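You operate a simulated robot arm through the tools that you are given. There is no shell and no other tool. Be economical: measure what you need, move in short steps, check, and stop when the job is done.

The job below is to be done with a simulated two-armed robot. You get a single attempt, and the scene is never put back.

JOB
Take the white tube from the test bench and leave it in the rags carton. Press the black button two times. Take the blue filter on the corner table and put it away on the kiln shelf. Fetch the green tube and set it in the grey tray. Switch the white switch on. Put the teal brush from the hatch bench on the top of the feed table. Pick up the blue box with the earliest date from the hatch bench with one hand, pass it to the other hand and put it on the top of the strap table. Open the pan lid. The order is free. Set down upright: blue box.

It is judged by the outcome, as a careful person would: the job done as asked, and still so three seconds after it is handed in. It fails if anything else is knocked over, pushed out of place, dropped, spilled or broken. A push-on lid holds only when it is set on centred and level and pressed home; a screw cap is set on level and turned clockwise until tight.

ROBOT AND FRAMES
Two 7-joint arms with two-finger parallel grippers on one trunk, on a base that drives. Base frame: it is fixed to the floor where the robot stands at the start and does not move with it; the origin is under the middle of the robot, x ahead of it, y to its left, z up; the surface under the hand at the start is at about z = 0.86. Units: m, rad, N and s.
The left shoulder is at the start at [0.11, 0.17, 1.49], the right one opposite. With the tool pointing down near the work surface each hand reaches from about 0.4 to 0.72 m from the robot's upright axis, wherever it stands, measured 20 degrees to its own side. Places, roughly: black button [-1, 0, 0.9]; blue box [-0.5, 7.5, 1]; blue filter (6x6x13 cm) [-2.8, 0.9, 0.9]; green tube (2x2x8 cm) [0.6, 4.8, 0.9]; grey tray (37x20x4 cm) [-3.4, 5.5, 0.8]; kiln shelf (108x18 cm) [-8.42, 2.76, 0.86]; pan lid [0.6, 0.6, 0.9]; rags carton [0.75, 3, 1]; teal brush (20x4x5 cm) [-0.4, 7.6, 0.9]; top of the feed table [-3.6, 7.2, 0.7]; top of the strap table [-2.1, 7.2, 0.7]; white switch [0.8, 2.8, 1.3]; white tube (3x3x6 cm) [0.5, 0.2, 0.9]. Payload 1.57 kg a hand.
Tool frame (each hand has its own): the origin (TCP) lies between the finger pads and is the grasp point; the fingertips stand 0.03 m ahead of it; z points along the fingers, y is the line along which they close. Largest opening 0.08 m; finger width 0.017, thickness 0.012; the body of the gripper, 0.04 by 0.082 m, starts 0.08 m behind the TCP.
Orientation is that of the tool frame in the base frame, as [roll, pitch, yaw] about the fixed x, y, z axes, in that order (R = Rz(yaw) Ry(pitch) Rx(roll)). With the fingers straight down and closing along the base's y, the tool's x points along the base's -x, its y along +y and its z along -z.

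CONTROLS
- The arms move only by the tool step_arm. It takes "left_increments", "right_increments" or both (then of equal length, played together; a hand with none holds still); each is a list of rows, each a list of 7 numbers: the shift along the tool's x, y, z in m, then the turn, a rotation vector about the tool's x, y, z in rad, then the gripper command, from -1 (fully open) to 1 (shut), values between in proportion. In form: [[tx, ty, tz, ax, ay, az, jaw], ...]. A call has 1 to 10 rows; each row is the pose to reach, as a shift and turn from the pose commanded when the call began, along the tool's axes at that moment. A row lasts 0.2 s, in which the tool goes at most 0.05 m and 0.15 rad; a call with a longer step from one row to the next is refused whole, and so is a gripper value outside its range. Where a pose cannot be reached the arm comes as near as it can. A force on the tool above 40 N (or 10 N above the force at the start of the call, whichever is more), or a blocked arm, ends the call early, and 0.2 s more pass. Each finger travels about 0.072 m/s and halts on what it meets, pressing with about 23 N; the grip force reading is that of the motor and also rises with nothing between the fingers. The clock runs only during rows and for 0.2 s after the last one: add rows that repeat a pose to give the fingers time. The reply holds the time, the measured pose of the TCP, the force on the tool along the base axes, the opening and the grip force, in the units named above and with some noise, with the torque about the TCP (base axes, N m) and any sound that the robot's microphone picked up.
- Cameras (640 x 400 px; columns grow to the right, rows downward): "scene" is now at [0.0908, -0.0553, 1.648]; the picture's right is [-0.98, -0.20, 0.00], its down [-0.18, 0.91, -0.36] and it looks along [0.07, -0.36, -0.93] (base axes); focal length 214 px, centre (320, 200). "left" rides on the left gripper at [0.072, 0.007, -0.122] in its tool frame; the picture's right is [-0.09, 1.00, 0.00], its down [-0.84, -0.08, -0.54] and it looks along [-0.54, -0.05, 0.84] (tool axes); focal length 238 px, centre (320, 200). "right" rides on the right gripper at [0.072, -0.006, -0.122] in its tool frame; the picture's right is [0.09, 1.00, 0.00], its down [-0.84, 0.08, -0.54] and it looks along [-0.54, 0.05, 0.84] (tool axes); focal length 238 px, centre (320, 200). There is no depth. A picture from a camera that has moved, and an enlarged one, comes with that camera's place and axes in the base frame and with its lens.
- camera(camera): a new picture of that camera. No time passes.
- lift_body(by): slides the trunk up (or, below 0, down) by that many m; the arms and the scene camera ride with it, the base frame stays. It gives what a move gives, with no picture.
- roll_base(legs): drives the robot by 1 to 6 legs, each [ahead, left, turn to the left] in m, m and rad, along the robot's own axes; the way and the turn of a leg run together, so that a leg with both is an arc; at most 1.5 m and 3.142 rad a leg. The arms and the cameras ride along, it lands a little off, and it stops where it bumps. It gives what a move gives.
- head_to(pan, tilt): turns the head with the scene camera to pan (to the left, within 1.501 rad either way) and tilt (down, from -0.506 to 1.204), counted from straight ahead of the robot. It gives what a move gives.
- enlarge(camera, box): a new picture of the part [left, top, right, bottom] of that camera's present view, enlarged. No time passes.
- job_done(): hands the job in; it is judged then, once.

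Work in short steps. Places have to be worked out from the pictures, the camera data and where the tool is seen: move nearer, look again, correct. Check each grasp and each placing, and mend what went wrong. You have 207 turns and 210 pictures in all, those below and enlarged ones among them. Open the grippers and draw the arms clear of the work before you hand the job in, unless the task says otherwise; then end with one line.

The tools are called after ">>>" as name(argument=value, ...) on one line, values as JSON. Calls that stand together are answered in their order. step_arm: Moves the arms, as the interface text tells. Its arguments: {"type":"object","properties":{"left_increments":{"type":"array","items":{"type":"array","items":{"type":"number"}}},"right_increments":{"type":"array","items":{"type":"array","items":{"type":"number"}}}},"required":[]} The other tools are called the same way: lift_body (by) slides the trunk up or down; roll_base (legs) drives the base; head_to (pan, tilt) turns the head that bears the scene camera; camera (camera) takes a picture; enlarge (camera, box) takes an enlarged picture of a part of a camera's view; job_done () hands the job in.

At the start:

```text
t: 0.0
left_eef_pos: [0.4077, 0.5523, 0.9986]
left_ee_rot: [3.141, -0.001, -3.141]
left_wrist_force: [0.4, -0.8, 0.6]
left_wrist_torque: [-0.02, 0.0, -0.01]
left_gripper_width: 0.0802
left_finger_force: 0.2
right_eef_pos: [0.692, 0.0412, 1.1515]
right_ee_rot: [3.141, 0.0, -3.141]
right_wrist_force: [0.0, 0.3, 0.3]
right_wrist_torque: [-0.02, -0.05, 0.01]
right_gripper_width: 0.0799
right_finger_force: 0.1
trunk travel left (down, up): [-0.804, 0.086]
robot x, y, heading: [-0.0012, -0.0025, 0.0]
head pan, tilt: [-1.372, 1.201]
```

scene: 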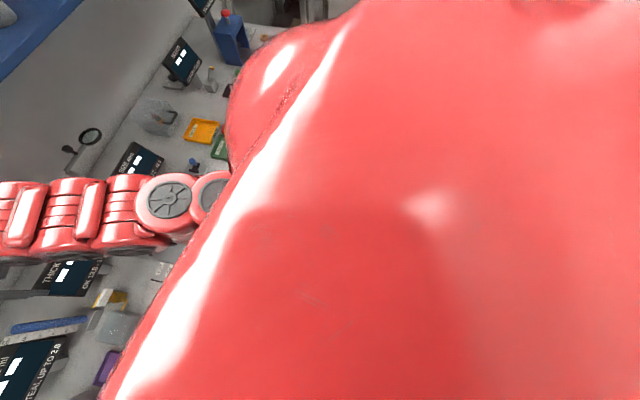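
right: 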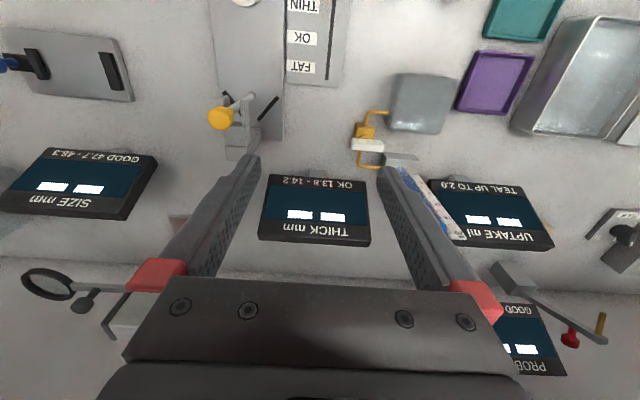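
left: 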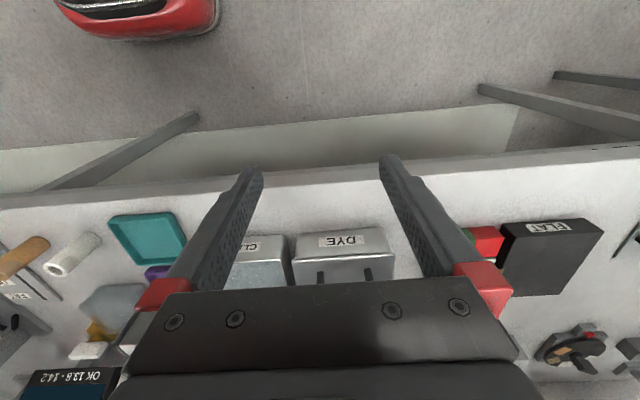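

The head looks to the right at the robot's own shoulder; I turn it ahead and down to see the test bench.

>>> head_to(pan=0.3, tilt=0.8)

>>> camera(camera="scene")

```text
t: 1.7
left_eef_pos: [0.4076, 0.5524, 0.9996]
left_ee_rot: [3.141, -0.001, 3.141]
left_wrist_force: [-0.6, 0.2, -0.2]
left_wrist_torque: [-0.03, 0.0, -0.02]
left_gripper_width: 0.0801
left_finger_force: 0.1
right_eef_pos: [0.6905, 0.0399, 1.1515]
right_ee_rot: [3.14, 0.0, -3.141]
right_wrist_force: [-0.8, -0.2, -0.1]
right_wrist_torque: [-0.02, 0.0, 0.0]
right_gripper_width: 0.0799
right_finger_force: 0.1
trunk travel left (down, up): [-0.804, 0.086]
robot x, y, heading: [0.0001, -0.0023, -0.0]
head pan, tilt: [0.3, 0.799]
```

```text
206 pictures are left
camera scene: at [0.1568, 0.0232, 1.6757], right [0.3, -0.96, 0.0], down [-0.69, -0.21, -0.7], along [0.67, 0.21, -0.72], focal length 214 px, centre (320, 200)
```

scene: 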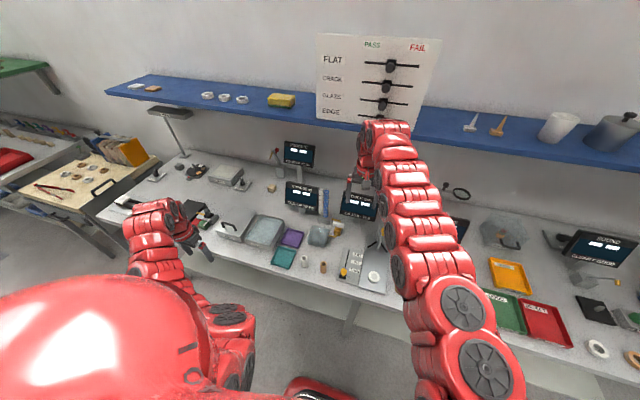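

I enlarge the bench centre for the white tube and the pan lid.

>>> enlarge(camera="scene", box=[200, 190, 400, 315])

>>> enlarge(camera="scene", box=[100, 130, 300, 255])

```text
3.20 times, centred on (300, 252) of scene
camera zoom: at [0.1568, 0.0232, 1.6757], right [0.3, -0.96, 0.0], down [-0.69, -0.21, -0.7], along [0.67, 0.21, -0.72], focal length 686 px, centre (384, 32)
```

zoom: 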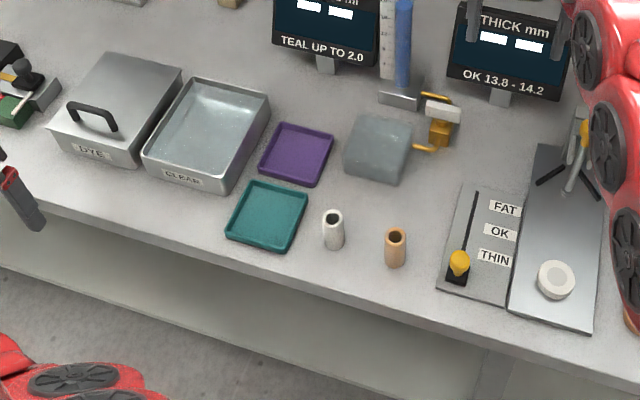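

```text
3.20 times, centred on (200, 192) of scene
camera zoom: at [0.1568, 0.0232, 1.6757], right [0.3, -0.96, 0.0], down [-0.69, -0.21, -0.7], along [0.67, 0.21, -0.72], focal length 686 px, centre (704, 224)
```

zoom: 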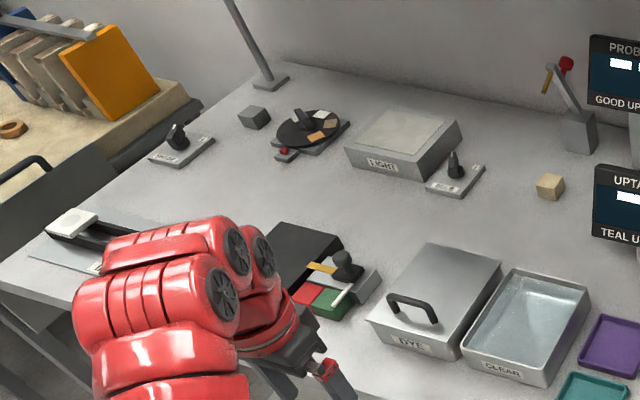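

White tube stands at about (0.54, 0.21), the hinged-looking DYE pan lid handle at about (0.58, 0.565, 0.95). First I raise the left hand, turn it a quarter about its axis so the fingers close along x, then shift the base left.

>>> step_arm(left_increments=[[0, 0, -0.02, 0, 0, 0.14, -1], [0, 0, -0.04, 0, 0, 0.28, -1], [0, 0, -0.06, 0, 0, 0.42, -1], [0, 0, -0.08, 0, 0, 0.56, -1], [0, 0, -0.1, 0, 0, 0.7, -1], [0, 0, -0.1, 0, 0, 0.84, -1], [0, 0, -0.1, 0, 0, 0.98, -1], [0, 0, -0.1, 0, 0, 1.12, -1], [0, 0, -0.1, 0, 0, 1.26, -1], [0, 0, -0.1, 0, 0, 1.4, -1]])

>>> roll_base(legs=[[0, 0.3, 0]])

>>> camera(camera="left")

>>> camera(camera="scene")

```text
t: 3.9
left_eef_pos: [0.3821, 0.4968, 1.009]
left_ee_rot: [3.092, -0.007, 1.837]
left_wrist_force: [1.6, -0.6, -0.9]
left_wrist_torque: [0.0, 0.01, -0.03]
left_gripper_width: 0.0799
left_finger_force: 0.1
left hand out of reach, approached as far as the arm can: row 1, 2, 3, 4, 5, 6, 7, 8, 9, 10
right_eef_pos: [0.6928, 0.0403, 1.152]
right_ee_rot: [3.14, -0.001, 3.141]
right_wrist_force: [-0.7, -0.2, -1.4]
right_wrist_torque: [0.03, 0.04, -0.01]
right_gripper_width: 0.0802
right_finger_force: 0.2
trunk travel left (down, up): [-0.804, 0.086]
robot x, y, heading: [0.0034, 0.0012, -0.001]
head pan, tilt: [0.3, 0.799]
```

```text
t: 6.0
left_eef_pos: [0.3818, 0.7989, 1.0094]
left_ee_rot: [3.091, -0.007, 1.841]
left_wrist_force: [0.3, -0.1, -0.5]
left_wrist_torque: [-0.01, 0.01, 0.03]
left_gripper_width: 0.0796
left_finger_force: 0.1
right_eef_pos: [0.6916, 0.3402, 1.1523]
right_ee_rot: [3.14, 0.0, 3.141]
right_wrist_force: [0.7, -0.3, 0.0]
right_wrist_torque: [0.01, 0.01, 0.01]
right_gripper_width: 0.0799
right_finger_force: 0.0
trunk travel left (down, up): [-0.804, 0.086]
robot x, y, heading: [-0.003, 0.304, 0.002]
head pan, tilt: [0.3, 0.799]
```

```text
203 pictures are left
camera left: at [0.3621, 0.8669, 1.1326], right [0.98, 0.18, 0.05], down [0.12, -0.84, 0.53], along [0.14, -0.52, -0.85], focal length 238 px, centre (320, 200)
```

left: 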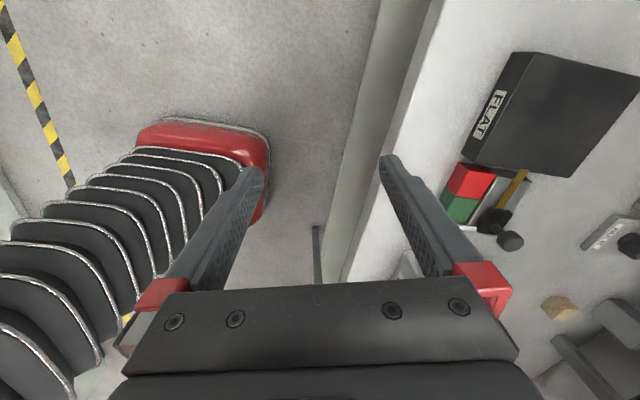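

```text
202 pictures are left
camera scene: at [0.1565, 0.323, 1.6757], right [0.3, -0.95, 0.0], down [-0.68, -0.21, -0.7], along [0.67, 0.21, -0.72], focal length 214 px, centre (320, 200)
```

scene: 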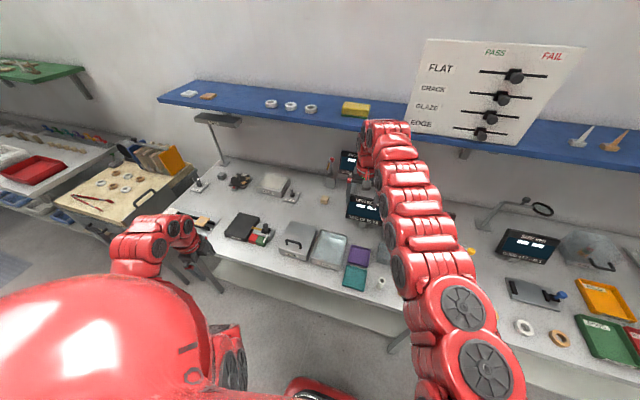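

The pan is now unobstructed at about (300, 240); I enlarge it to locate handle and hinge.

>>> enlarge(camera="scene", box=[250, 200, 410, 300])

```text
4.00 times, centred on (330, 250) of scene
camera zoom: at [0.1565, 0.323, 1.6757], right [0.3, -0.95, 0.0], down [-0.68, -0.21, -0.7], along [0.67, 0.21, -0.72], focal length 858 px, centre (280, 0)
```

zoom: 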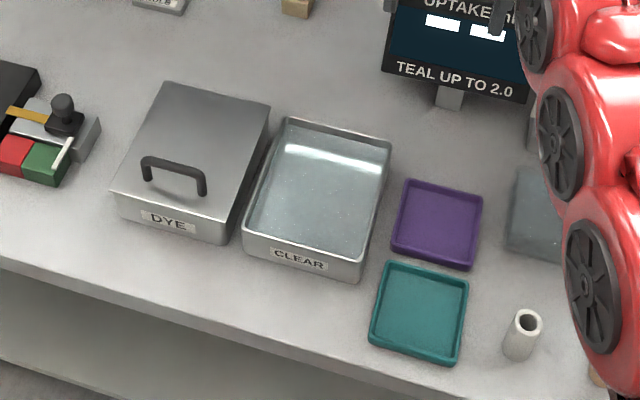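

Handle bar estimated at (0.589, 0.570, ~0.935), lid x from 0.554 to 0.712. I bring the left hand above it, high.

>>> step_arm(left_increments=[[-0.039, 0.016, 0, 0, 0, 0.02, -1], [-0.078, 0.032, 0, 0, 0, 0.04, -1], [-0.116, 0.049, 0, 0, 0, 0.06, -1], [-0.155, 0.065, 0, 0, 0, 0.08, -1], [-0.193, 0.081, 0, 0, 0, 0.1, -1], [-0.232, 0.098, 0, 0, 0, 0.13, -1], [-0.27, 0.114, 0, 0, 0, 0.15, -1], [-0.309, 0.13, 0, 0, 0, 0.17, -1], [-0.309, 0.13, 0, 0, 0, 0.17, -1]])

>>> camera(camera="left")

```text
t: 8.0
left_eef_pos: [0.5896, 0.5367, 1.0131]
left_ee_rot: [3.093, -0.014, 1.672]
left_wrist_force: [0.1, 0.0, 0.1]
left_wrist_torque: [0.01, -0.01, -0.02]
left_gripper_width: 0.08
left_finger_force: 0.0
left hand out of reach, approached as far as the arm can: row 5, 6
right_eef_pos: [0.6904, 0.3413, 1.1533]
right_ee_rot: [-3.141, -0.001, -3.141]
right_wrist_force: [0.4, 0.5, 0.2]
right_wrist_torque: [-0.01, 0.01, 0.01]
right_gripper_width: 0.0799
right_finger_force: 0.0
trunk travel left (down, up): [-0.804, 0.086]
robot x, y, heading: [0.0012, 0.299, -0.0]
head pan, tilt: [0.3, 0.799]
```

```text
200 pictures are left
camera left: at [0.5831, 0.6058, 1.1361], right [1.0, 0.01, 0.05], down [-0.02, -0.85, 0.53], along [0.04, -0.53, -0.85], focal length 238 px, centre (320, 200)
```

left: 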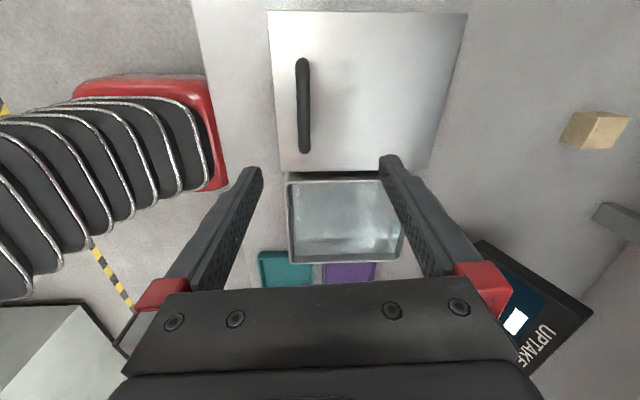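

The lid shows clearly; handle bar centre about (0.58, 0.57), y span 0.53–0.60. I centre over it, straighten the wrist and lower to z≈0.98 before checking.

>>> step_arm(left_increments=[[0.02, -0.003, 0.01, 0.024, 0, 0.05, -1], [0.034, -0.006, 0.02, 0.048, 0.0, 0.1, -1], [0.034, -0.006, 0.03, 0.048, 0, 0.1, -1], [0.034, -0.006, 0.03, 0.048, 0, 0.1, -1]])

>>> camera(camera="left")

```text
t: 9.0
left_eef_pos: [0.5812, 0.5704, 0.9838]
left_ee_rot: [3.14, -0.015, 1.572]
left_wrist_force: [0.1, 0.1, 0.8]
left_wrist_torque: [-0.01, 0.02, 0.01]
left_gripper_width: 0.0801
left_finger_force: 0.1
right_eef_pos: [0.6916, 0.3408, 1.1527]
right_ee_rot: [3.141, -0.001, -3.141]
right_wrist_force: [1.0, 0.0, -1.2]
right_wrist_torque: [-0.01, 0.01, 0.01]
right_gripper_width: 0.0801
right_finger_force: 0.2
trunk travel left (down, up): [-0.804, 0.086]
robot x, y, heading: [0.0015, 0.2999, -0.002]
head pan, tilt: [0.3, 0.799]
```

```text
199 pictures are left
camera left: at [0.588, 0.6392, 1.1073], right [1.0, -0.09, 0.0], down [-0.08, -0.85, 0.53], along [-0.05, -0.53, -0.85], focal length 238 px, centre (320, 200)
```

left: 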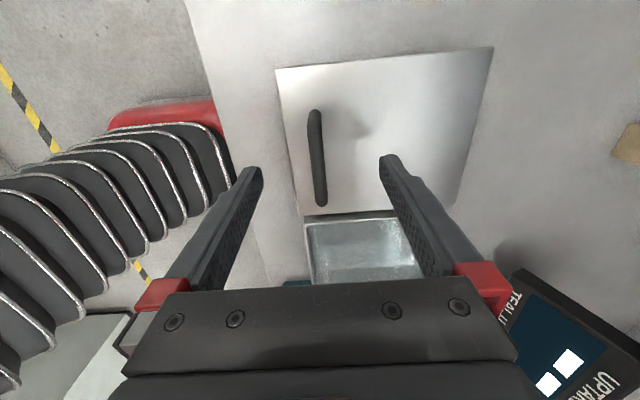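

The bar lies centred between the fingers. I lower to z≈0.944 and close.

>>> step_arm(left_increments=[[0, -0.003, 0.02, 0, 0, 0, -1], [0, -0.003, 0.039, 0, 0, 0, -1], [0, -0.003, 0.039, 0, 0, 0, 1], [0, -0.003, 0.039, 0, 0, 0, 1], [0, -0.003, 0.039, 0, 0, 0, 1], [0, -0.003, 0.039, 0, 0, 0, 1]])

>>> camera(camera="left")

```text
t: 10.4
left_eef_pos: [0.5806, 0.5705, 0.946]
left_ee_rot: [3.137, -0.018, 1.571]
left_wrist_force: [12.5, 1.5, 16.0]
left_wrist_torque: [-0.3, -0.09, -0.05]
left_gripper_width: 0.0097
left_finger_force: 28.5
right_eef_pos: [0.6927, 0.3403, 1.1512]
right_ee_rot: [3.14, 0.001, -3.142]
right_wrist_force: [-0.5, -1.6, 0.4]
right_wrist_torque: [0.02, 0.03, 0.03]
right_gripper_width: 0.0798
right_finger_force: 0.0
trunk travel left (down, up): [-0.804, 0.086]
robot x, y, heading: [-0.0007, 0.2995, -0.001]
head pan, tilt: [0.3, 0.799]
```

```text
198 pictures are left
camera left: at [0.5861, 0.64, 1.0697], right [1.0, -0.09, 0.0], down [-0.08, -0.85, 0.53], along [-0.05, -0.52, -0.85], focal length 238 px, centre (320, 200)
```

left: 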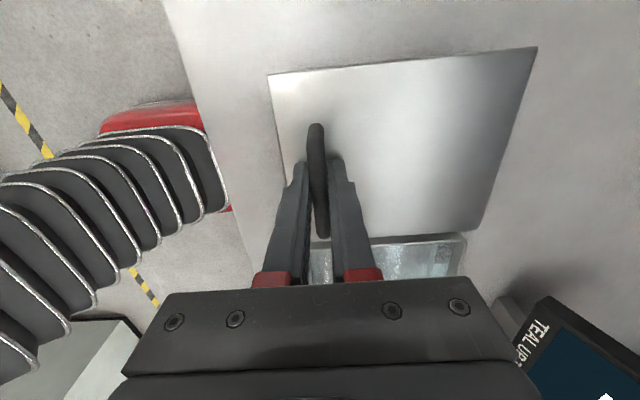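

Gripped (0.0097 m). I start lifting the handle along an arc about a hinge assumed at the rear edge, a little, to test.

>>> step_arm(left_increments=[[0, 0.003, -0.01, 0.07, 0, 0, 1], [0, 0.008, -0.019, 0.15, 0, 0, 1], [0, 0.013, -0.028, 0.22, 0, 0, 1], [0, 0.018, -0.037, 0.3, 0, 0, 1]])

>>> enlarge(camera="scene", box=[230, 180, 390, 280])

```text
t: 11.4
left_eef_pos: [0.5943, 0.5704, 0.981]
left_ee_rot: [-2.839, -0.016, 1.573]
left_wrist_force: [-6.4, 3.2, 1.9]
left_wrist_torque: [-0.84, 0.03, -0.02]
left_gripper_width: 0.0098
left_finger_force: 28.4
right_eef_pos: [0.6907, 0.3408, 1.1523]
right_ee_rot: [-3.14, -0.001, -3.141]
right_wrist_force: [0.5, 0.2, -0.5]
right_wrist_torque: [-0.02, -0.03, 0.04]
right_gripper_width: 0.0802
right_finger_force: 0.1
trunk travel left (down, up): [-0.804, 0.086]
robot x, y, heading: [-0.0019, 0.3015, 0.001]
head pan, tilt: [0.3, 0.799]
```

```text
4.00 times, centred on (310, 230) of scene
camera zoom: at [0.1554, 0.3249, 1.6759], right [0.3, -0.95, 0.0], down [-0.68, -0.21, -0.7], along [0.67, 0.21, -0.72], focal length 858 px, centre (360, 80)
```

zoom: 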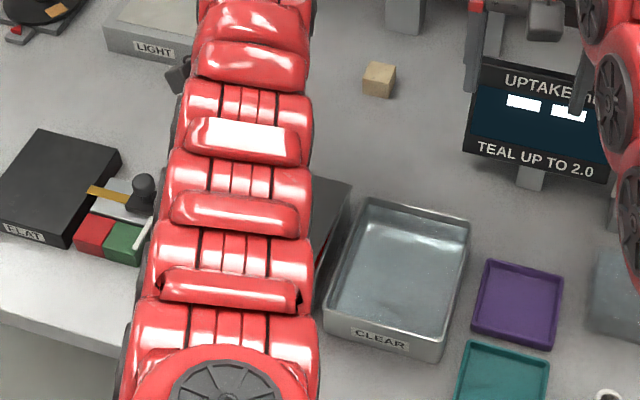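

Forces are small, so something is lifting; I check with the left camera.

>>> camera(camera="left")

```text
196 pictures are left
camera left: at [0.6374, 0.6402, 1.0975], right [0.95, -0.09, -0.3], down [0.09, -0.85, 0.53], along [-0.3, -0.53, -0.8], focal length 238 px, centre (320, 200)
```

left: 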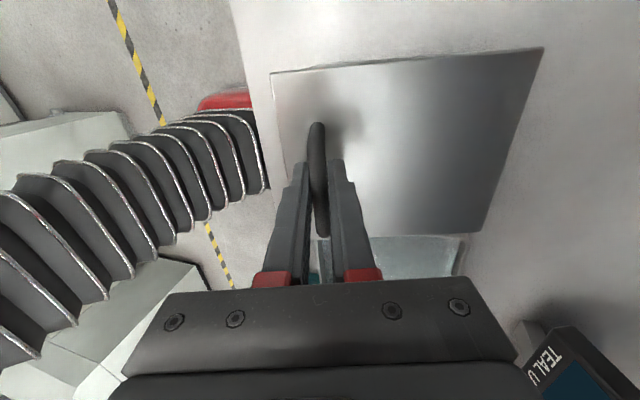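

The lid follows the hand rigidly, consistent with a rear hinge. I continue the arc to about 0.9 rad while tilting the hand less.

>>> step_arm(left_increments=[[0, 0.004, -0.01, 0.07, 0, 0, 1], [0, 0.0076, -0.0191, 0.15, 0, 0, 1], [0, 0.0125, -0.028, 0.22, 0, 0, 1], [0, 0.0178, -0.0369, 0.3, 0, 0, 1], [0, 0.024, -0.045, 0.35, 0, 0, 1], [0, 0.0307, -0.0527, 0.4, 0, 0, 1], [0, 0.038, -0.06, 0.4, 0, 0, 1], [0, 0.0459, -0.0666, 0.4, 0, 0, 1]])

>>> camera(camera="left")

```text
t: 12.1
left_eef_pos: [0.6045, 0.5685, 0.9963]
left_ee_rot: [-2.725, -0.03, 1.576]
left_wrist_force: [15.6, 8.1, -14.3]
left_wrist_torque: [-0.89, 0.07, -0.14]
left_gripper_width: 0.01
left_finger_force: 27.9
left hand out of reach, approached as far as the arm can: row 2, 3
right_eef_pos: [0.6924, 0.3398, 1.1525]
right_ee_rot: [3.14, 0.0, 3.141]
right_wrist_force: [0.2, -0.5, 0.4]
right_wrist_torque: [0.02, -0.02, -0.02]
right_gripper_width: 0.0801
right_finger_force: 0.0
trunk travel left (down, up): [-0.804, 0.086]
robot x, y, heading: [-0.0026, 0.3011, -0.003]
head pan, tilt: [0.3, 0.799]
stopped in row 3 (left hand): the force on the tool passed its limit at 60 N (the readings are from after the stop); the commanded pose is now the measured one
```

```text
195 pictures are left
camera left: at [0.6592, 0.6379, 1.1079], right [0.91, -0.08, -0.4], down [0.15, -0.85, 0.5], along [-0.38, -0.52, -0.76], focal length 238 px, centre (320, 200)
```

left: 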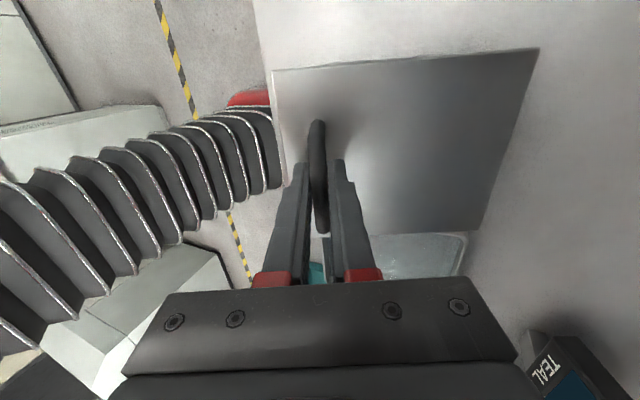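

The wrist cannot tilt further, so I keep the tilt and let the bar turn in the grip, following the arc slowly.

>>> step_arm(left_increments=[[0, 0.0032, -0.0096, 0, 0, 0, 1], [0, 0.0068, -0.0188, 0, 0, 0, 1], [0, 0.0113, -0.0277, 0, 0, 0, 1], [0, 0.0163, -0.0363, 0, 0, 0, 1]])

>>> camera(camera="left")

```text
t: 12.7
left_eef_pos: [0.6125, 0.5692, 1.0058]
left_ee_rot: [-2.723, -0.029, 1.577]
left_wrist_force: [20.7, 11.7, -21.0]
left_wrist_torque: [0.21, -0.03, -0.42]
left_gripper_width: 0.0097
left_finger_force: 28.6
left hand out of reach, approached as far as the arm can: row 1, 2, 3
right_eef_pos: [0.6973, 0.3413, 1.1491]
right_ee_rot: [3.141, -0.004, -3.142]
right_wrist_force: [0.0, -1.1, -0.4]
right_wrist_torque: [0.01, -0.02, -0.01]
right_gripper_width: 0.08
right_finger_force: 0.0
trunk travel left (down, up): [-0.804, 0.086]
robot x, y, heading: [0.002, 0.2996, -0.005]
head pan, tilt: [0.3, 0.799]
stopped in row 3 (left hand): the force on the tool passed its limit at 41 N (the readings are from after the stop); the commanded pose is now the measured one
```

```text
194 pictures are left
camera left: at [0.6676, 0.6374, 1.1173], right [0.91, -0.08, -0.41], down [0.15, -0.85, 0.5], along [-0.39, -0.52, -0.76], focal length 238 px, centre (320, 200)
```

left: 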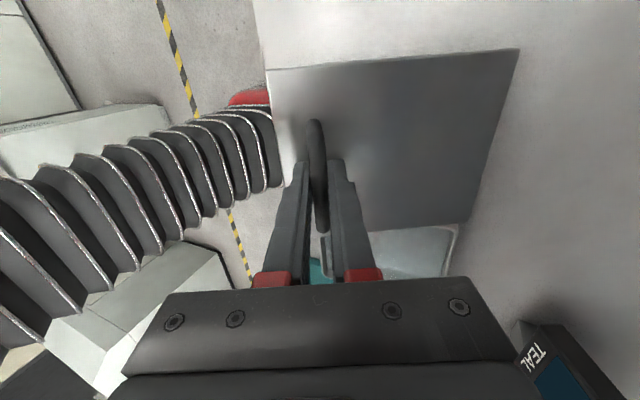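

The bar is now turning in the fingers. The reach limit seems to be the tilt, so I continue the arc while untilting the hand.

>>> step_arm(left_increments=[[0, 0.004, -0.0093, -0.08, 0, 0, 1], [0, 0.0083, -0.0183, -0.16, 0, 0, 1], [0, 0.0136, -0.027, -0.24, 0, 0, 1], [0, 0.0194, -0.035, -0.32, 0, 0, 1], [0, 0.026, -0.0427, -0.4, 0, 0, 1], [0, 0.0328, -0.0499, -0.4, 0, 0, 1]])

>>> camera(camera="left")

```text
t: 13.1
left_eef_pos: [0.6186, 0.5678, 1.0116]
left_ee_rot: [-2.778, -0.032, 1.573]
left_wrist_force: [8.9, 9.5, -11.0]
left_wrist_torque: [0.49, -0.01, -0.54]
left_gripper_width: 0.0099
left_finger_force: 27.7
right_eef_pos: [0.697, 0.3403, 1.1498]
right_ee_rot: [-3.14, -0.004, 3.14]
right_wrist_force: [-0.2, 0.0, 0.4]
right_wrist_torque: [-0.02, -0.01, 0.01]
right_gripper_width: 0.0803
right_finger_force: 0.0
trunk travel left (down, up): [-0.804, 0.086]
robot x, y, heading: [0.0032, 0.3011, -0.002]
head pan, tilt: [0.3, 0.799]
stopped in row 1 (left hand): the force on the tool passed its limit at 52 N (the readings are from after the stop); the commanded pose is now the measured one
```

```text
193 pictures are left
camera left: at [0.6676, 0.6351, 1.1272], right [0.93, -0.08, -0.35], down [0.12, -0.85, 0.51], along [-0.34, -0.52, -0.79], focal length 238 px, centre (320, 200)
```

left: 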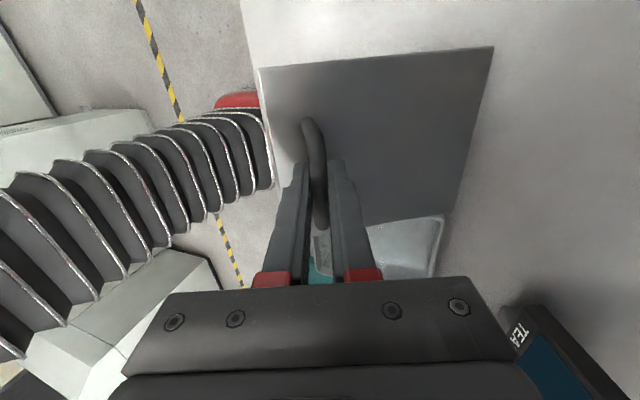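

The force points toward the hinge, so my arc radius is too large; a refit gives a hinge near (0.70, 0.918), r≈0.124. I continue with that arc.

>>> step_arm(left_increments=[[0.002, 0.0049, -0.0079, -0.03, 0, 0, 1], [0.002, 0.0099, -0.0157, -0.06, 0, 0, 1], [0.002, 0.016, -0.0228, -0.1, 0, 0, 1], [0.002, 0.0223, -0.0296, -0.14, 0, 0, 1], [0.002, 0.0292, -0.0359, -0.18, 0, 0, 1], [0.002, 0.0363, -0.0418, -0.22, 0, 0, 1]])

>>> camera(camera="left")

```text
t: 14.5
left_eef_pos: [0.6633, 0.5659, 1.0428]
left_ee_rot: [-3.002, -0.033, 1.571]
left_wrist_force: [-2.9, 4.5, 4.0]
left_wrist_torque: [-0.12, 0.09, -0.41]
left_gripper_width: 0.0094
left_finger_force: 28.2
right_eef_pos: [0.6926, 0.3388, 1.1525]
right_ee_rot: [3.141, 0.002, 3.14]
right_wrist_force: [-0.2, -0.3, 0.3]
right_wrist_torque: [0.03, 0.02, 0.0]
right_gripper_width: 0.0799
right_finger_force: 0.0
trunk travel left (down, up): [-0.804, 0.086]
robot x, y, heading: [0.0023, 0.3017, -0.001]
head pan, tilt: [0.3, 0.799]
```

```text
192 pictures are left
camera left: at [0.6858, 0.6347, 1.1645], right [0.99, -0.09, -0.14], down [0.0, -0.85, 0.52], along [-0.17, -0.51, -0.84], focal length 238 px, centre (320, 200)
```

left: 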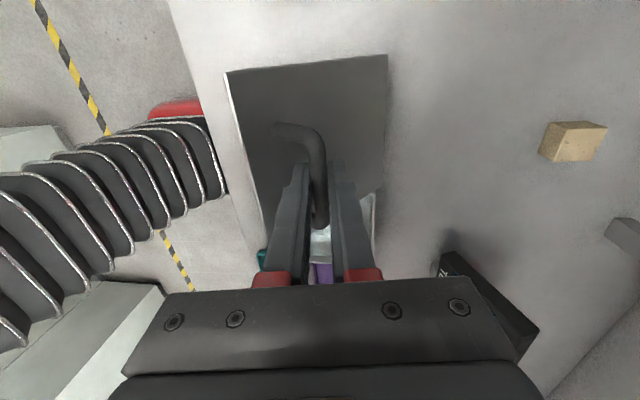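

The lid stands at about 60°, forces are small. I continue the arc to a little past vertical.

>>> step_arm(left_increments=[[0.002, 0.0091, -0.0036, -0.03, 0, 0, 1], [0.002, 0.0183, -0.0067, -0.06, 0, 0, 1], [0.002, 0.0278, -0.009, -0.1, 0, 0, 1], [0.002, 0.0374, -0.0105, -0.14, 0, 0, 1], [0.002, 0.047, -0.0112, -0.14, 0, 0, 1], [0.002, 0.0568, -0.0114, -0.14, 0, 0, 1], [0.002, 0.0665, -0.0107, -0.14, 0, 0, 1], [0.002, 0.0763, -0.0095, -0.14, 0, 0, 1]])

>>> camera(camera="left")

```text
t: 16.3
left_eef_pos: [0.7201, 0.5677, 1.0462]
left_ee_rot: [3.141, -0.033, 1.573]
left_wrist_force: [2.1, -2.5, 19.2]
left_wrist_torque: [0.11, 0.05, -0.48]
left_gripper_width: 0.0097
left_finger_force: 28.6
left hand out of reach, approached as far as the arm can: row 7, 8
right_eef_pos: [0.6916, 0.3386, 1.1538]
right_ee_rot: [3.141, 0.003, 3.14]
right_wrist_force: [-0.4, -1.3, 0.6]
right_wrist_torque: [0.0, -0.01, 0.03]
right_gripper_width: 0.08
right_finger_force: 0.1
trunk travel left (down, up): [-0.804, 0.086]
robot x, y, heading: [0.0059, 0.2986, -0.0]
head pan, tilt: [0.3, 0.799]
```

```text
191 pictures are left
camera left: at [0.7261, 0.6349, 1.1704], right [1.0, -0.09, 0.0], down [-0.08, -0.85, 0.51], along [-0.05, -0.51, -0.86], focal length 238 px, centre (320, 200)
```

left: 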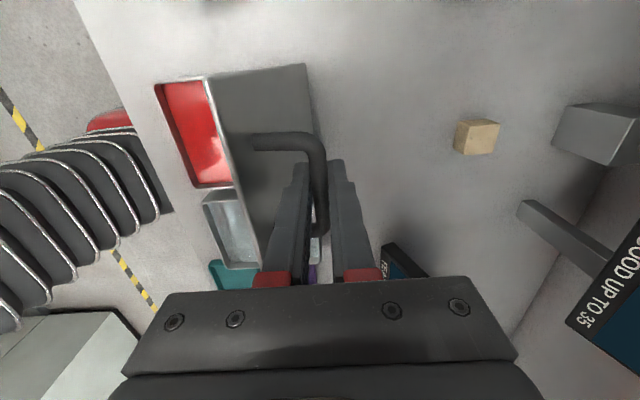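

Dye (red) shows in the pan; the lid stands near 85°. I push it a bit further past vertical while tilting the palm back toward the robot for reach.

>>> step_arm(left_increments=[[0, 0.003, 0.001, -0.06, 0, 0, 1], [0, 0.008, 0.002, -0.12, 0, 0, 1], [0, 0.014, 0.003, -0.18, 0, 0, 1], [0, 0.02, 0.004, -0.24, 0, 0, 1], [0, 0.027, 0.006, -0.3, 0, 0, 1], [0, 0.034, 0.008, -0.36, 0, 0, 1]])

>>> camera(camera="left")

```text
t: 17.7
left_eef_pos: [0.7536, 0.5671, 1.0372]
left_ee_rot: [2.783, -0.031, 1.571]
left_wrist_force: [2.7, -3.2, 7.7]
left_wrist_torque: [-0.27, 0.08, -0.35]
left_gripper_width: 0.0099
left_finger_force: 28.3
right_eef_pos: [0.6931, 0.338, 1.1526]
right_ee_rot: [3.139, -0.001, 3.141]
right_wrist_force: [0.1, 0.1, 0.8]
right_wrist_torque: [-0.04, 0.03, -0.01]
right_gripper_width: 0.0796
right_finger_force: 0.0
trunk travel left (down, up): [-0.804, 0.086]
robot x, y, heading: [0.0003, 0.3001, 0.001]
head pan, tilt: [0.3, 0.799]
```

```text
190 pictures are left
camera left: at [0.7172, 0.6351, 1.1555], right [0.93, -0.1, 0.35], down [-0.26, -0.85, 0.45], along [0.25, -0.51, -0.82], focal length 238 px, centre (320, 200)
```

left: 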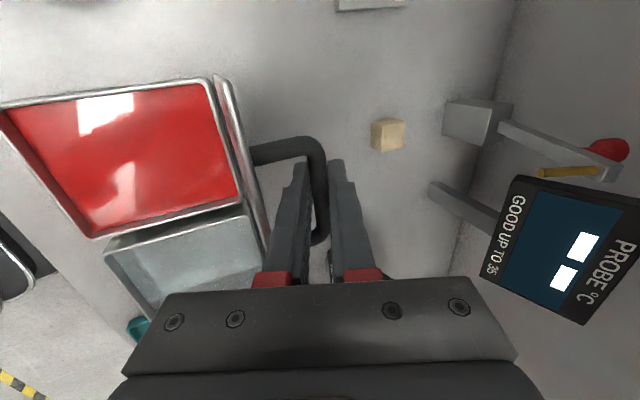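

The lid is past vertical. I continue a little so it rests open safely, watching for a stop.

>>> step_arm(left_increments=[[0, 0.007, 0.007, -0.07, 0, 0, 1], [0, 0.0125, 0.015, -0.14, 0, 0, 1], [0, 0.018, 0.0235, -0.2, 0, 0, 1], [0, 0.0227, 0.032, -0.26, 0, 0, 1]])

>>> camera(camera="left")

```text
t: 18.2
left_eef_pos: [0.7536, 0.5674, 1.0366]
left_ee_rot: [2.705, -0.026, 1.574]
left_wrist_force: [-27.9, -3.8, 48.4]
left_wrist_torque: [-1.8, 5.66, -0.07]
left_gripper_width: 0.0097
left_finger_force: 27.7
right_eef_pos: [0.6842, 0.3381, 1.1578]
right_ee_rot: [3.139, 0.005, 3.141]
right_wrist_force: [0.9, -0.1, -1.0]
right_wrist_torque: [0.01, 0.06, 0.0]
right_gripper_width: 0.0801
right_finger_force: 0.2
trunk travel left (down, up): [-0.804, 0.086]
robot x, y, heading: [-0.0025, 0.2996, 0.002]
head pan, tilt: [0.3, 0.799]
stopped in row 2 (left hand): the force on the tool passed its limit at 49 N (the readings are from after the stop); the commanded pose is now the measured one
```

```text
189 pictures are left
camera left: at [0.7081, 0.6357, 1.1522], right [0.9, -0.1, 0.42], down [-0.3, -0.85, 0.44], along [0.31, -0.52, -0.8], focal length 238 px, centre (320, 200)
```

left: 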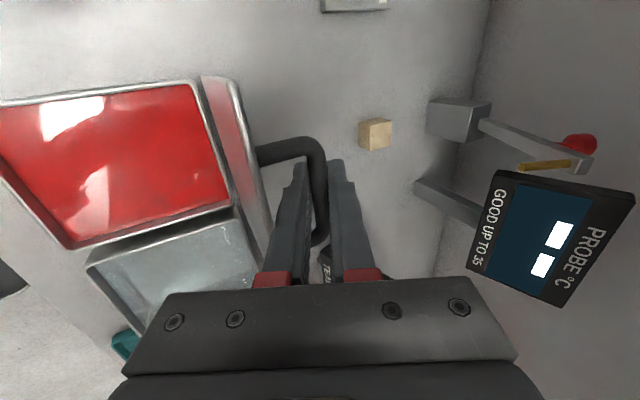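

The hinge stop is reached. I loosen the grip, straighten the hand somewhat around the bar, and then check before exiting upward.

>>> step_arm(left_increments=[[0, -0.003, -0.001, 0, 0, 0, 0.15], [0, -0.003, -0.001, 0, 0, 0, 0.15], [0, -0.001, 0, 0.08, 0, 0, 0.15], [0, 0, 0, 0.16, 0, 0, 0.15], [0, 0, 0, 0.23, 0, 0, 0.15]])

>>> camera(camera="left")

```text
t: 19.4
left_eef_pos: [0.762, 0.5701, 1.0278]
left_ee_rot: [2.941, -0.026, 1.574]
left_wrist_force: [-0.3, 0.0, -0.1]
left_wrist_torque: [0.04, 0.01, 0.0]
left_gripper_width: 0.0339
left_finger_force: 0.0
right_eef_pos: [0.6928, 0.3405, 1.153]
right_ee_rot: [-3.141, -0.001, 3.139]
right_wrist_force: [0.1, 1.0, -0.5]
right_wrist_torque: [-0.03, 0.01, 0.02]
right_gripper_width: 0.0801
right_finger_force: 0.0
trunk travel left (down, up): [-0.804, 0.086]
robot x, y, heading: [0.0048, 0.2969, 0.001]
head pan, tilt: [0.3, 0.799]
```

```text
188 pictures are left
camera left: at [0.7434, 0.6382, 1.1522], right [0.98, -0.09, 0.2], down [-0.18, -0.85, 0.49], along [0.12, -0.52, -0.85], focal length 238 px, centre (320, 200)
```

left: 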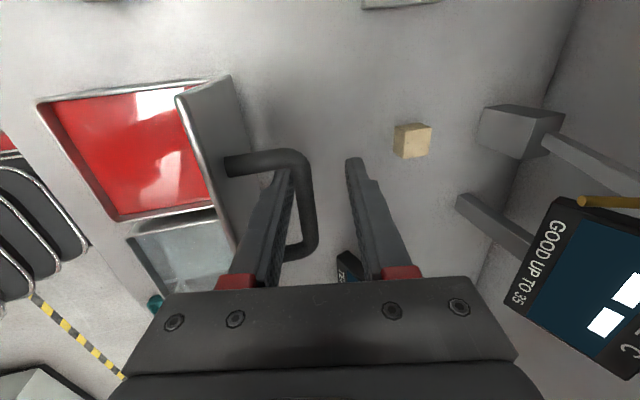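

The lid stays open by itself and the bar is free between the fingers. I withdraw along the finger axis.

>>> step_arm(left_increments=[[0, -0.002, -0.012, 0, 0, 0, 0.15], [0, -0.002, -0.025, 0, 0, 0, 0.15], [0, -0.001, -0.04, 0, 0, 0, 0.15], [0, 0.002, -0.07, 0, 0, 0, 0.15], [0, 0.002, -0.11, 0, 0, 0, 0.15]])

>>> camera(camera="left")

```text
t: 20.6
left_eef_pos: [0.739, 0.5652, 1.1365]
left_ee_rot: [2.941, -0.029, 1.577]
left_wrist_force: [0.6, 0.0, -0.1]
left_wrist_torque: [0.02, 0.01, 0.0]
left_gripper_width: 0.0341
left_finger_force: 0.1
right_eef_pos: [0.6913, 0.3399, 1.1534]
right_ee_rot: [3.14, 0.002, -3.141]
right_wrist_force: [0.1, 0.1, -0.8]
right_wrist_torque: [-0.01, -0.05, -0.01]
right_gripper_width: 0.0801
right_finger_force: 0.1
trunk travel left (down, up): [-0.804, 0.086]
robot x, y, heading: [0.0003, 0.3037, 0.002]
head pan, tilt: [0.3, 0.799]
```

```text
187 pictures are left
camera left: at [0.7211, 0.6337, 1.2601], right [0.98, -0.09, 0.2], down [-0.18, -0.85, 0.49], along [0.12, -0.52, -0.85], focal length 238 px, centre (320, 200)
```

left: 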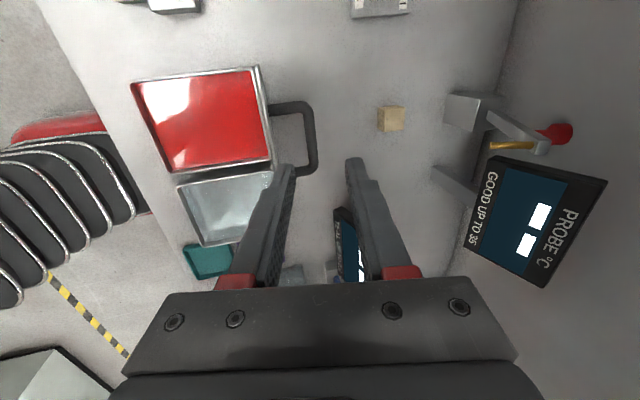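

The lid stands open. Now I draw the left hand back toward the robot and bring the right hand above the white tube at (0.545, 0.213).

>>> step_arm(left_increments=[[0, -0.04, -0.009, 0.03, 0, 0, 0.15], [0, -0.08, -0.018, 0.06, 0, 0, 0.15], [0, -0.12, -0.026, 0.09, 0, 0, 0.15], [0, -0.16, -0.035, 0.12, 0, 0, 0.15], [0, -0.2, -0.044, 0.15, 0, 0, 0.15], [0, -0.24, -0.053, 0.18, 0, 0, 0.15], [0, -0.28, -0.06, 0.2, 0, 0, 0.15]], right_increments=[[0.024, -0.02, 0.02, 0, 0, 0, -0.3], [0.049, -0.042, 0.04, 0, 0, 0, -0.3], [0.073, -0.063, 0.06, 0, 0, 0, -0.3], [0.098, -0.085, 0.08, 0, 0, 0, -0.3], [0.122, -0.106, 0.1, 0, 0, 0, -0.3], [0.147, -0.127, 0.12, 0, 0, 0, -0.3], [0.147, -0.127, 0.13, 0, 0, 0, -0.3]])

>>> camera(camera="right")

>>> camera(camera="scene")

```text
t: 22.2
left_eef_pos: [0.6228, 0.5482, 1.1649]
left_ee_rot: [-3.109, -0.031, 1.605]
left_wrist_force: [-0.4, -1.3, -0.2]
left_wrist_torque: [0.06, 0.01, -0.01]
left_gripper_width: 0.034
left_finger_force: 0.1
left hand out of reach, approached as far as the arm can: row 2, 3, 4, 5, 6, 7
right_eef_pos: [0.6263, 0.2786, 1.0994]
right_ee_rot: [3.138, 0.0, 3.141]
right_wrist_force: [0.3, 0.6, 0.4]
right_wrist_torque: [0.07, -0.03, 0.0]
right_gripper_width: 0.0519
right_finger_force: 0.0
right hand out of reach, approached as far as the arm can: row 3, 4, 5, 6, 7
trunk travel left (down, up): [-0.804, 0.086]
robot x, y, heading: [0.002, 0.2987, -0.0]
head pan, tilt: [0.3, 0.799]
```

```text
186 pictures are left
camera right: at [0.5533, 0.2717, 1.2211], right [-0.09, 1.0, 0.0], down [0.84, 0.07, 0.54], along [0.54, 0.05, -0.84], focal length 238 px, centre (320, 200)
```

right: 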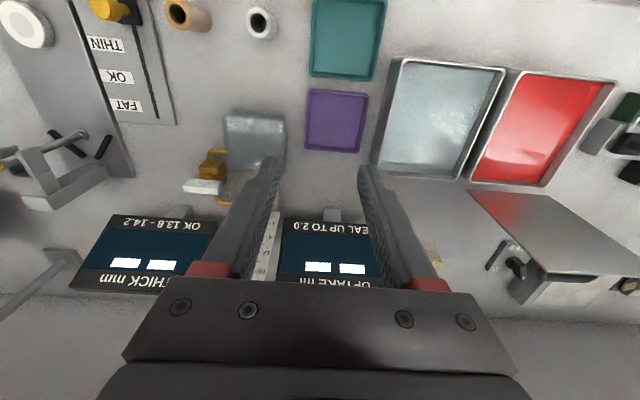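

```text
185 pictures are left
camera scene: at [0.1564, 0.3186, 1.676], right [0.3, -0.96, 0.0], down [-0.68, -0.21, -0.7], along [0.67, 0.21, -0.72], focal length 214 px, centre (320, 200)
```

scene: 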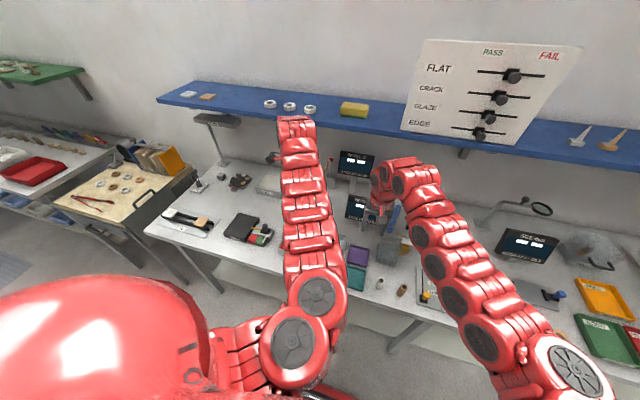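

The arm folds badly at this height; I go lower first, then come in toward the tube.

>>> step_arm(right_increments=[[0, -0.02, 0.03, 0, 0, 0, -0.3], [0, -0.04, 0.06, 0, 0, 0, -0.3], [0, -0.066, 0.09, 0, 0, 0, -0.3], [0.03, -0.066, 0.1, 0, 0, 0, -0.3], [0.06, -0.066, 0.1, 0, 0, 0, -0.3], [0.081, -0.066, 0.1, 0, 0, 0, -0.3]])

>>> camera(camera="right")

```text
t: 23.6
left_eef_pos: [0.6239, 0.5516, 1.164]
left_ee_rot: [-3.108, -0.028, 1.604]
left_wrist_force: [-0.6, 0.6, -0.7]
left_wrist_torque: [-0.01, 0.02, -0.02]
left_gripper_width: 0.0339
left_finger_force: 0.1
right_eef_pos: [0.5433, 0.2153, 0.992]
right_ee_rot: [3.14, 0.004, 3.139]
right_wrist_force: [0.4, 1.0, -1.0]
right_wrist_torque: [0.0, -0.02, -0.01]
right_gripper_width: 0.0522
right_finger_force: 0.0
right hand out of reach, approached as far as the arm can: row 6
trunk travel left (down, up): [-0.804, 0.086]
robot x, y, heading: [0.0015, 0.3001, 0.001]
head pan, tilt: [0.3, 0.799]
```

```text
184 pictures are left
camera right: at [0.4703, 0.2091, 1.114], right [-0.09, 1.0, 0.0], down [0.84, 0.08, 0.54], along [0.54, 0.05, -0.84], focal length 238 px, centre (320, 200)
```

right: 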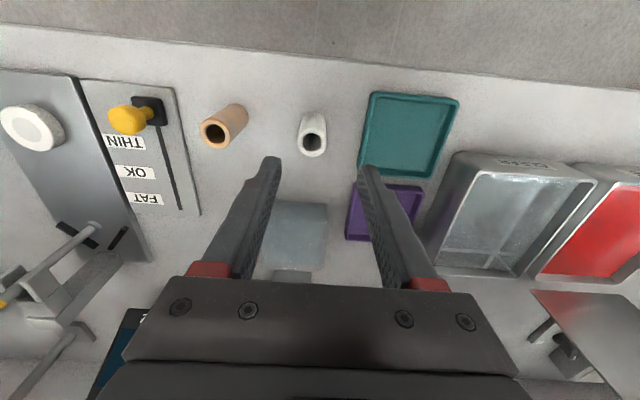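

Tube top at about (0.540, 0.210). I lower to z≈0.895 around it.

>>> step_arm(right_increments=[[0.002, -0.003, 0.03, 0, 0, 0, -0.3], [0.004, -0.005, 0.06, 0, 0, 0, -0.3], [0.004, -0.005, 0.08, 0, 0, 0, -0.3], [0.004, -0.005, 0.097, 0, 0, 0, -0.3], [0.004, -0.005, 0.097, 0, 0, 0, -0.3]])

>>> camera(camera="right")

```text
t: 24.8
left_eef_pos: [0.6243, 0.5506, 1.1639]
left_ee_rot: [-3.108, -0.027, 1.606]
left_wrist_force: [-0.4, -0.3, 0.3]
left_wrist_torque: [-0.04, -0.03, 0.02]
left_gripper_width: 0.0341
left_finger_force: 0.1
right_eef_pos: [0.5406, 0.2136, 0.8947]
right_ee_rot: [-3.141, 0.0, 3.139]
right_wrist_force: [-0.2, 0.0, 1.0]
right_wrist_torque: [0.02, -0.01, 0.0]
right_gripper_width: 0.052
right_finger_force: 0.1
trunk travel left (down, up): [-0.804, 0.086]
robot x, y, heading: [-0.0008, 0.2986, -0.001]
head pan, tilt: [0.3, 0.799]
```

```text
183 pictures are left
camera right: at [0.4683, 0.2063, 1.0165], right [-0.09, 1.0, 0.0], down [0.84, 0.08, 0.54], along [0.54, 0.05, -0.84], focal length 238 px, centre (320, 200)
```

right: 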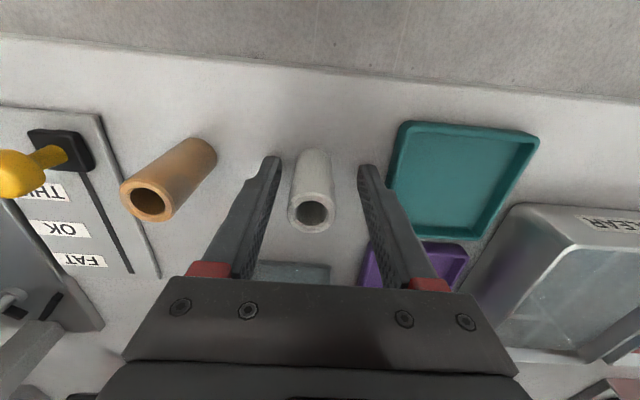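

The tube is between the fingers; I close on it and lift 3 cm.

>>> step_arm(right_increments=[[0.004, -0.002, 0, 0, 0, 0, -0.3], [0.004, -0.002, 0, 0, 0, 0, 1], [0.004, -0.002, 0, 0, 0, 0, 1], [0.004, -0.002, 0, 0, 0, 0, 1], [0.004, -0.002, -0.03, 0, 0, 0, 1], [0.004, -0.002, -0.06, 0, 0, 0, 1], [0.004, -0.002, -0.09, 0, 0, 0, 1]])

>>> camera(camera="right")

```text
t: 26.4
left_eef_pos: [0.6239, 0.552, 1.1638]
left_ee_rot: [-3.107, -0.03, 1.607]
left_wrist_force: [-0.2, -0.2, -0.3]
left_wrist_torque: [0.01, -0.01, -0.01]
left_gripper_width: 0.0343
left_finger_force: 0.1
right_eef_pos: [0.5384, 0.2075, 0.987]
right_ee_rot: [3.141, 0.0, -3.142]
right_wrist_force: [0.1, -0.4, -0.6]
right_wrist_torque: [0.0, -0.03, -0.03]
right_gripper_width: 0.0255
right_finger_force: 23.1
trunk travel left (down, up): [-0.804, 0.086]
robot x, y, heading: [-0.0, 0.3005, -0.003]
head pan, tilt: [0.3, 0.799]
```

```text
182 pictures are left
camera right: at [0.4653, 0.2013, 1.1093], right [-0.09, 1.0, 0.0], down [0.84, 0.08, 0.54], along [0.54, 0.05, -0.84], focal length 238 px, centre (320, 200)
```

right: 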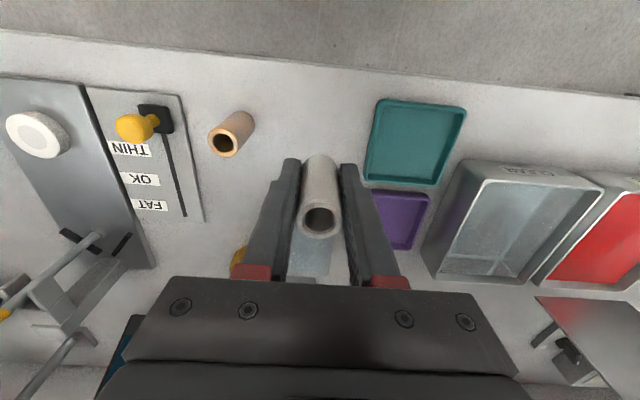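

The tube is held. I back off a little and then look left and around to plan the way and find the black button.

>>> roll_base(legs=[[-0.25, 0, 0]])

>>> head_to(pan=1.3, tilt=0.4)

>>> camera(camera="scene")

>>> head_to(pan=-1.45, tilt=0.4)

>>> camera(camera="scene")

```text
t: 28.2
left_eef_pos: [0.381, 0.5546, 1.1623]
left_ee_rot: [-3.108, -0.027, 1.608]
left_wrist_force: [-0.7, -0.7, 0.0]
left_wrist_torque: [0.0, 0.0, 0.01]
left_gripper_width: 0.034
left_finger_force: 0.1
right_eef_pos: [0.2962, 0.2087, 0.9851]
right_ee_rot: [3.139, 0.0, -3.138]
right_wrist_force: [-0.1, 0.1, -1.0]
right_wrist_torque: [0.0, -0.02, -0.01]
right_gripper_width: 0.0251
right_finger_force: 23.1
trunk travel left (down, up): [-0.804, 0.086]
robot x, y, heading: [-0.2427, 0.2987, 0.001]
head pan, tilt: [0.3, 0.799]
```

```text
t: 29.4
left_eef_pos: [0.3805, 0.5527, 1.1632]
left_ee_rot: [-3.11, -0.028, 1.609]
left_wrist_force: [0.3, -0.8, 0.2]
left_wrist_torque: [0.01, -0.05, -0.01]
left_gripper_width: 0.0338
left_finger_force: 0.0
right_eef_pos: [0.2949, 0.2085, 0.9855]
right_ee_rot: [3.14, 0.0, -3.137]
right_wrist_force: [0.6, 0.0, -0.1]
right_wrist_torque: [-0.02, -0.01, -0.02]
right_gripper_width: 0.0252
right_finger_force: 22.7
trunk travel left (down, up): [-0.804, 0.086]
robot x, y, heading: [-0.2423, 0.2995, 0.007]
head pan, tilt: [1.3, 0.4]
```

```text
181 pictures are left
camera scene: at [-0.1383, 0.3889, 1.7108], right [0.96, -0.26, 0.0], down [-0.1, -0.38, -0.92], along [0.24, 0.89, -0.39], focal length 214 px, centre (320, 200)
```

scene: 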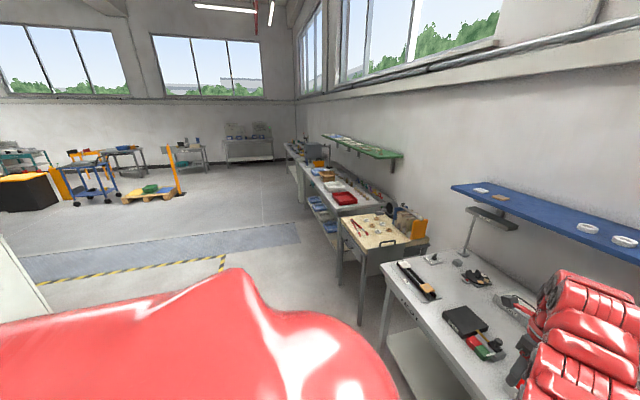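

```text
t: 31.9
left_eef_pos: [0.3806, 0.5544, 1.1628]
left_ee_rot: [-3.106, -0.028, 1.609]
left_wrist_force: [-0.3, 1.2, -0.4]
left_wrist_torque: [0.0, 0.01, -0.03]
left_gripper_width: 0.0341
left_finger_force: 0.1
right_eef_pos: [0.2942, 0.2095, 0.9871]
right_ee_rot: [3.14, 0.0, -3.14]
right_wrist_force: [0.1, 0.3, -0.4]
right_wrist_torque: [-0.01, 0.03, -0.01]
right_gripper_width: 0.0255
right_finger_force: 22.4
trunk travel left (down, up): [-0.804, 0.086]
robot x, y, heading: [-0.2426, 0.2983, 0.002]
head pan, tilt: [-1.45, 0.4]
```

```text
180 pictures are left
camera scene: at [-0.1509, 0.2077, 1.7108], right [-0.99, -0.12, 0.0], down [-0.05, 0.39, -0.92], along [0.11, -0.91, -0.39], focal length 214 px, centre (320, 200)
```

scene: 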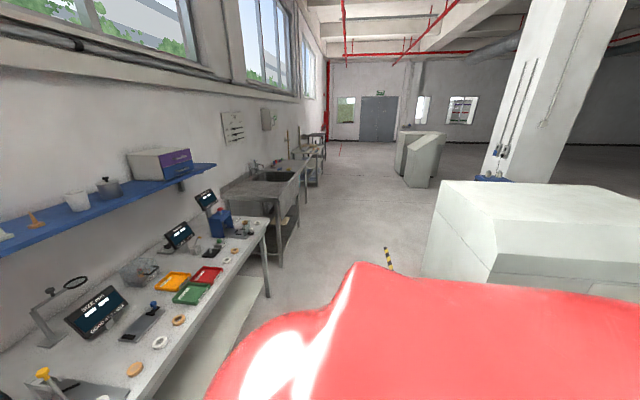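

Clear aisle in +y along the benches; I check for the white object on the left rear before strafing.

>>> head_to(pan=1.5, tilt=0.75)

>>> camera(camera="scene")

```text
t: 34.4
left_eef_pos: [0.3809, 0.5528, 1.1618]
left_ee_rot: [-3.108, -0.029, 1.609]
left_wrist_force: [0.3, 0.4, 0.1]
left_wrist_torque: [-0.01, 0.02, 0.0]
left_gripper_width: 0.034
left_finger_force: 0.1
right_eef_pos: [0.2952, 0.2091, 0.9867]
right_ee_rot: [3.14, 0.0, -3.138]
right_wrist_force: [-0.4, 0.4, -0.5]
right_wrist_torque: [-0.03, 0.01, -0.02]
right_gripper_width: 0.0253
right_finger_force: 23.3
trunk travel left (down, up): [-0.804, 0.086]
robot x, y, heading: [-0.2413, 0.2975, 0.003]
head pan, tilt: [1.499, 0.75]
```

```text
179 pictures are left
camera scene: at [-0.1568, 0.3823, 1.6797], right [1.0, -0.07, 0.0], down [-0.05, -0.68, -0.73], along [0.05, 0.73, -0.68], focal length 214 px, centre (320, 200)
```

scene: 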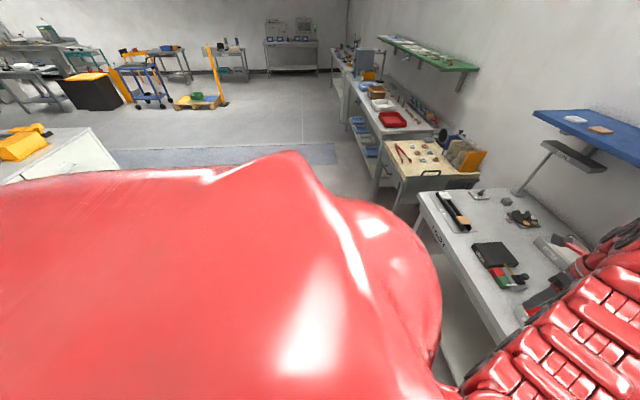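

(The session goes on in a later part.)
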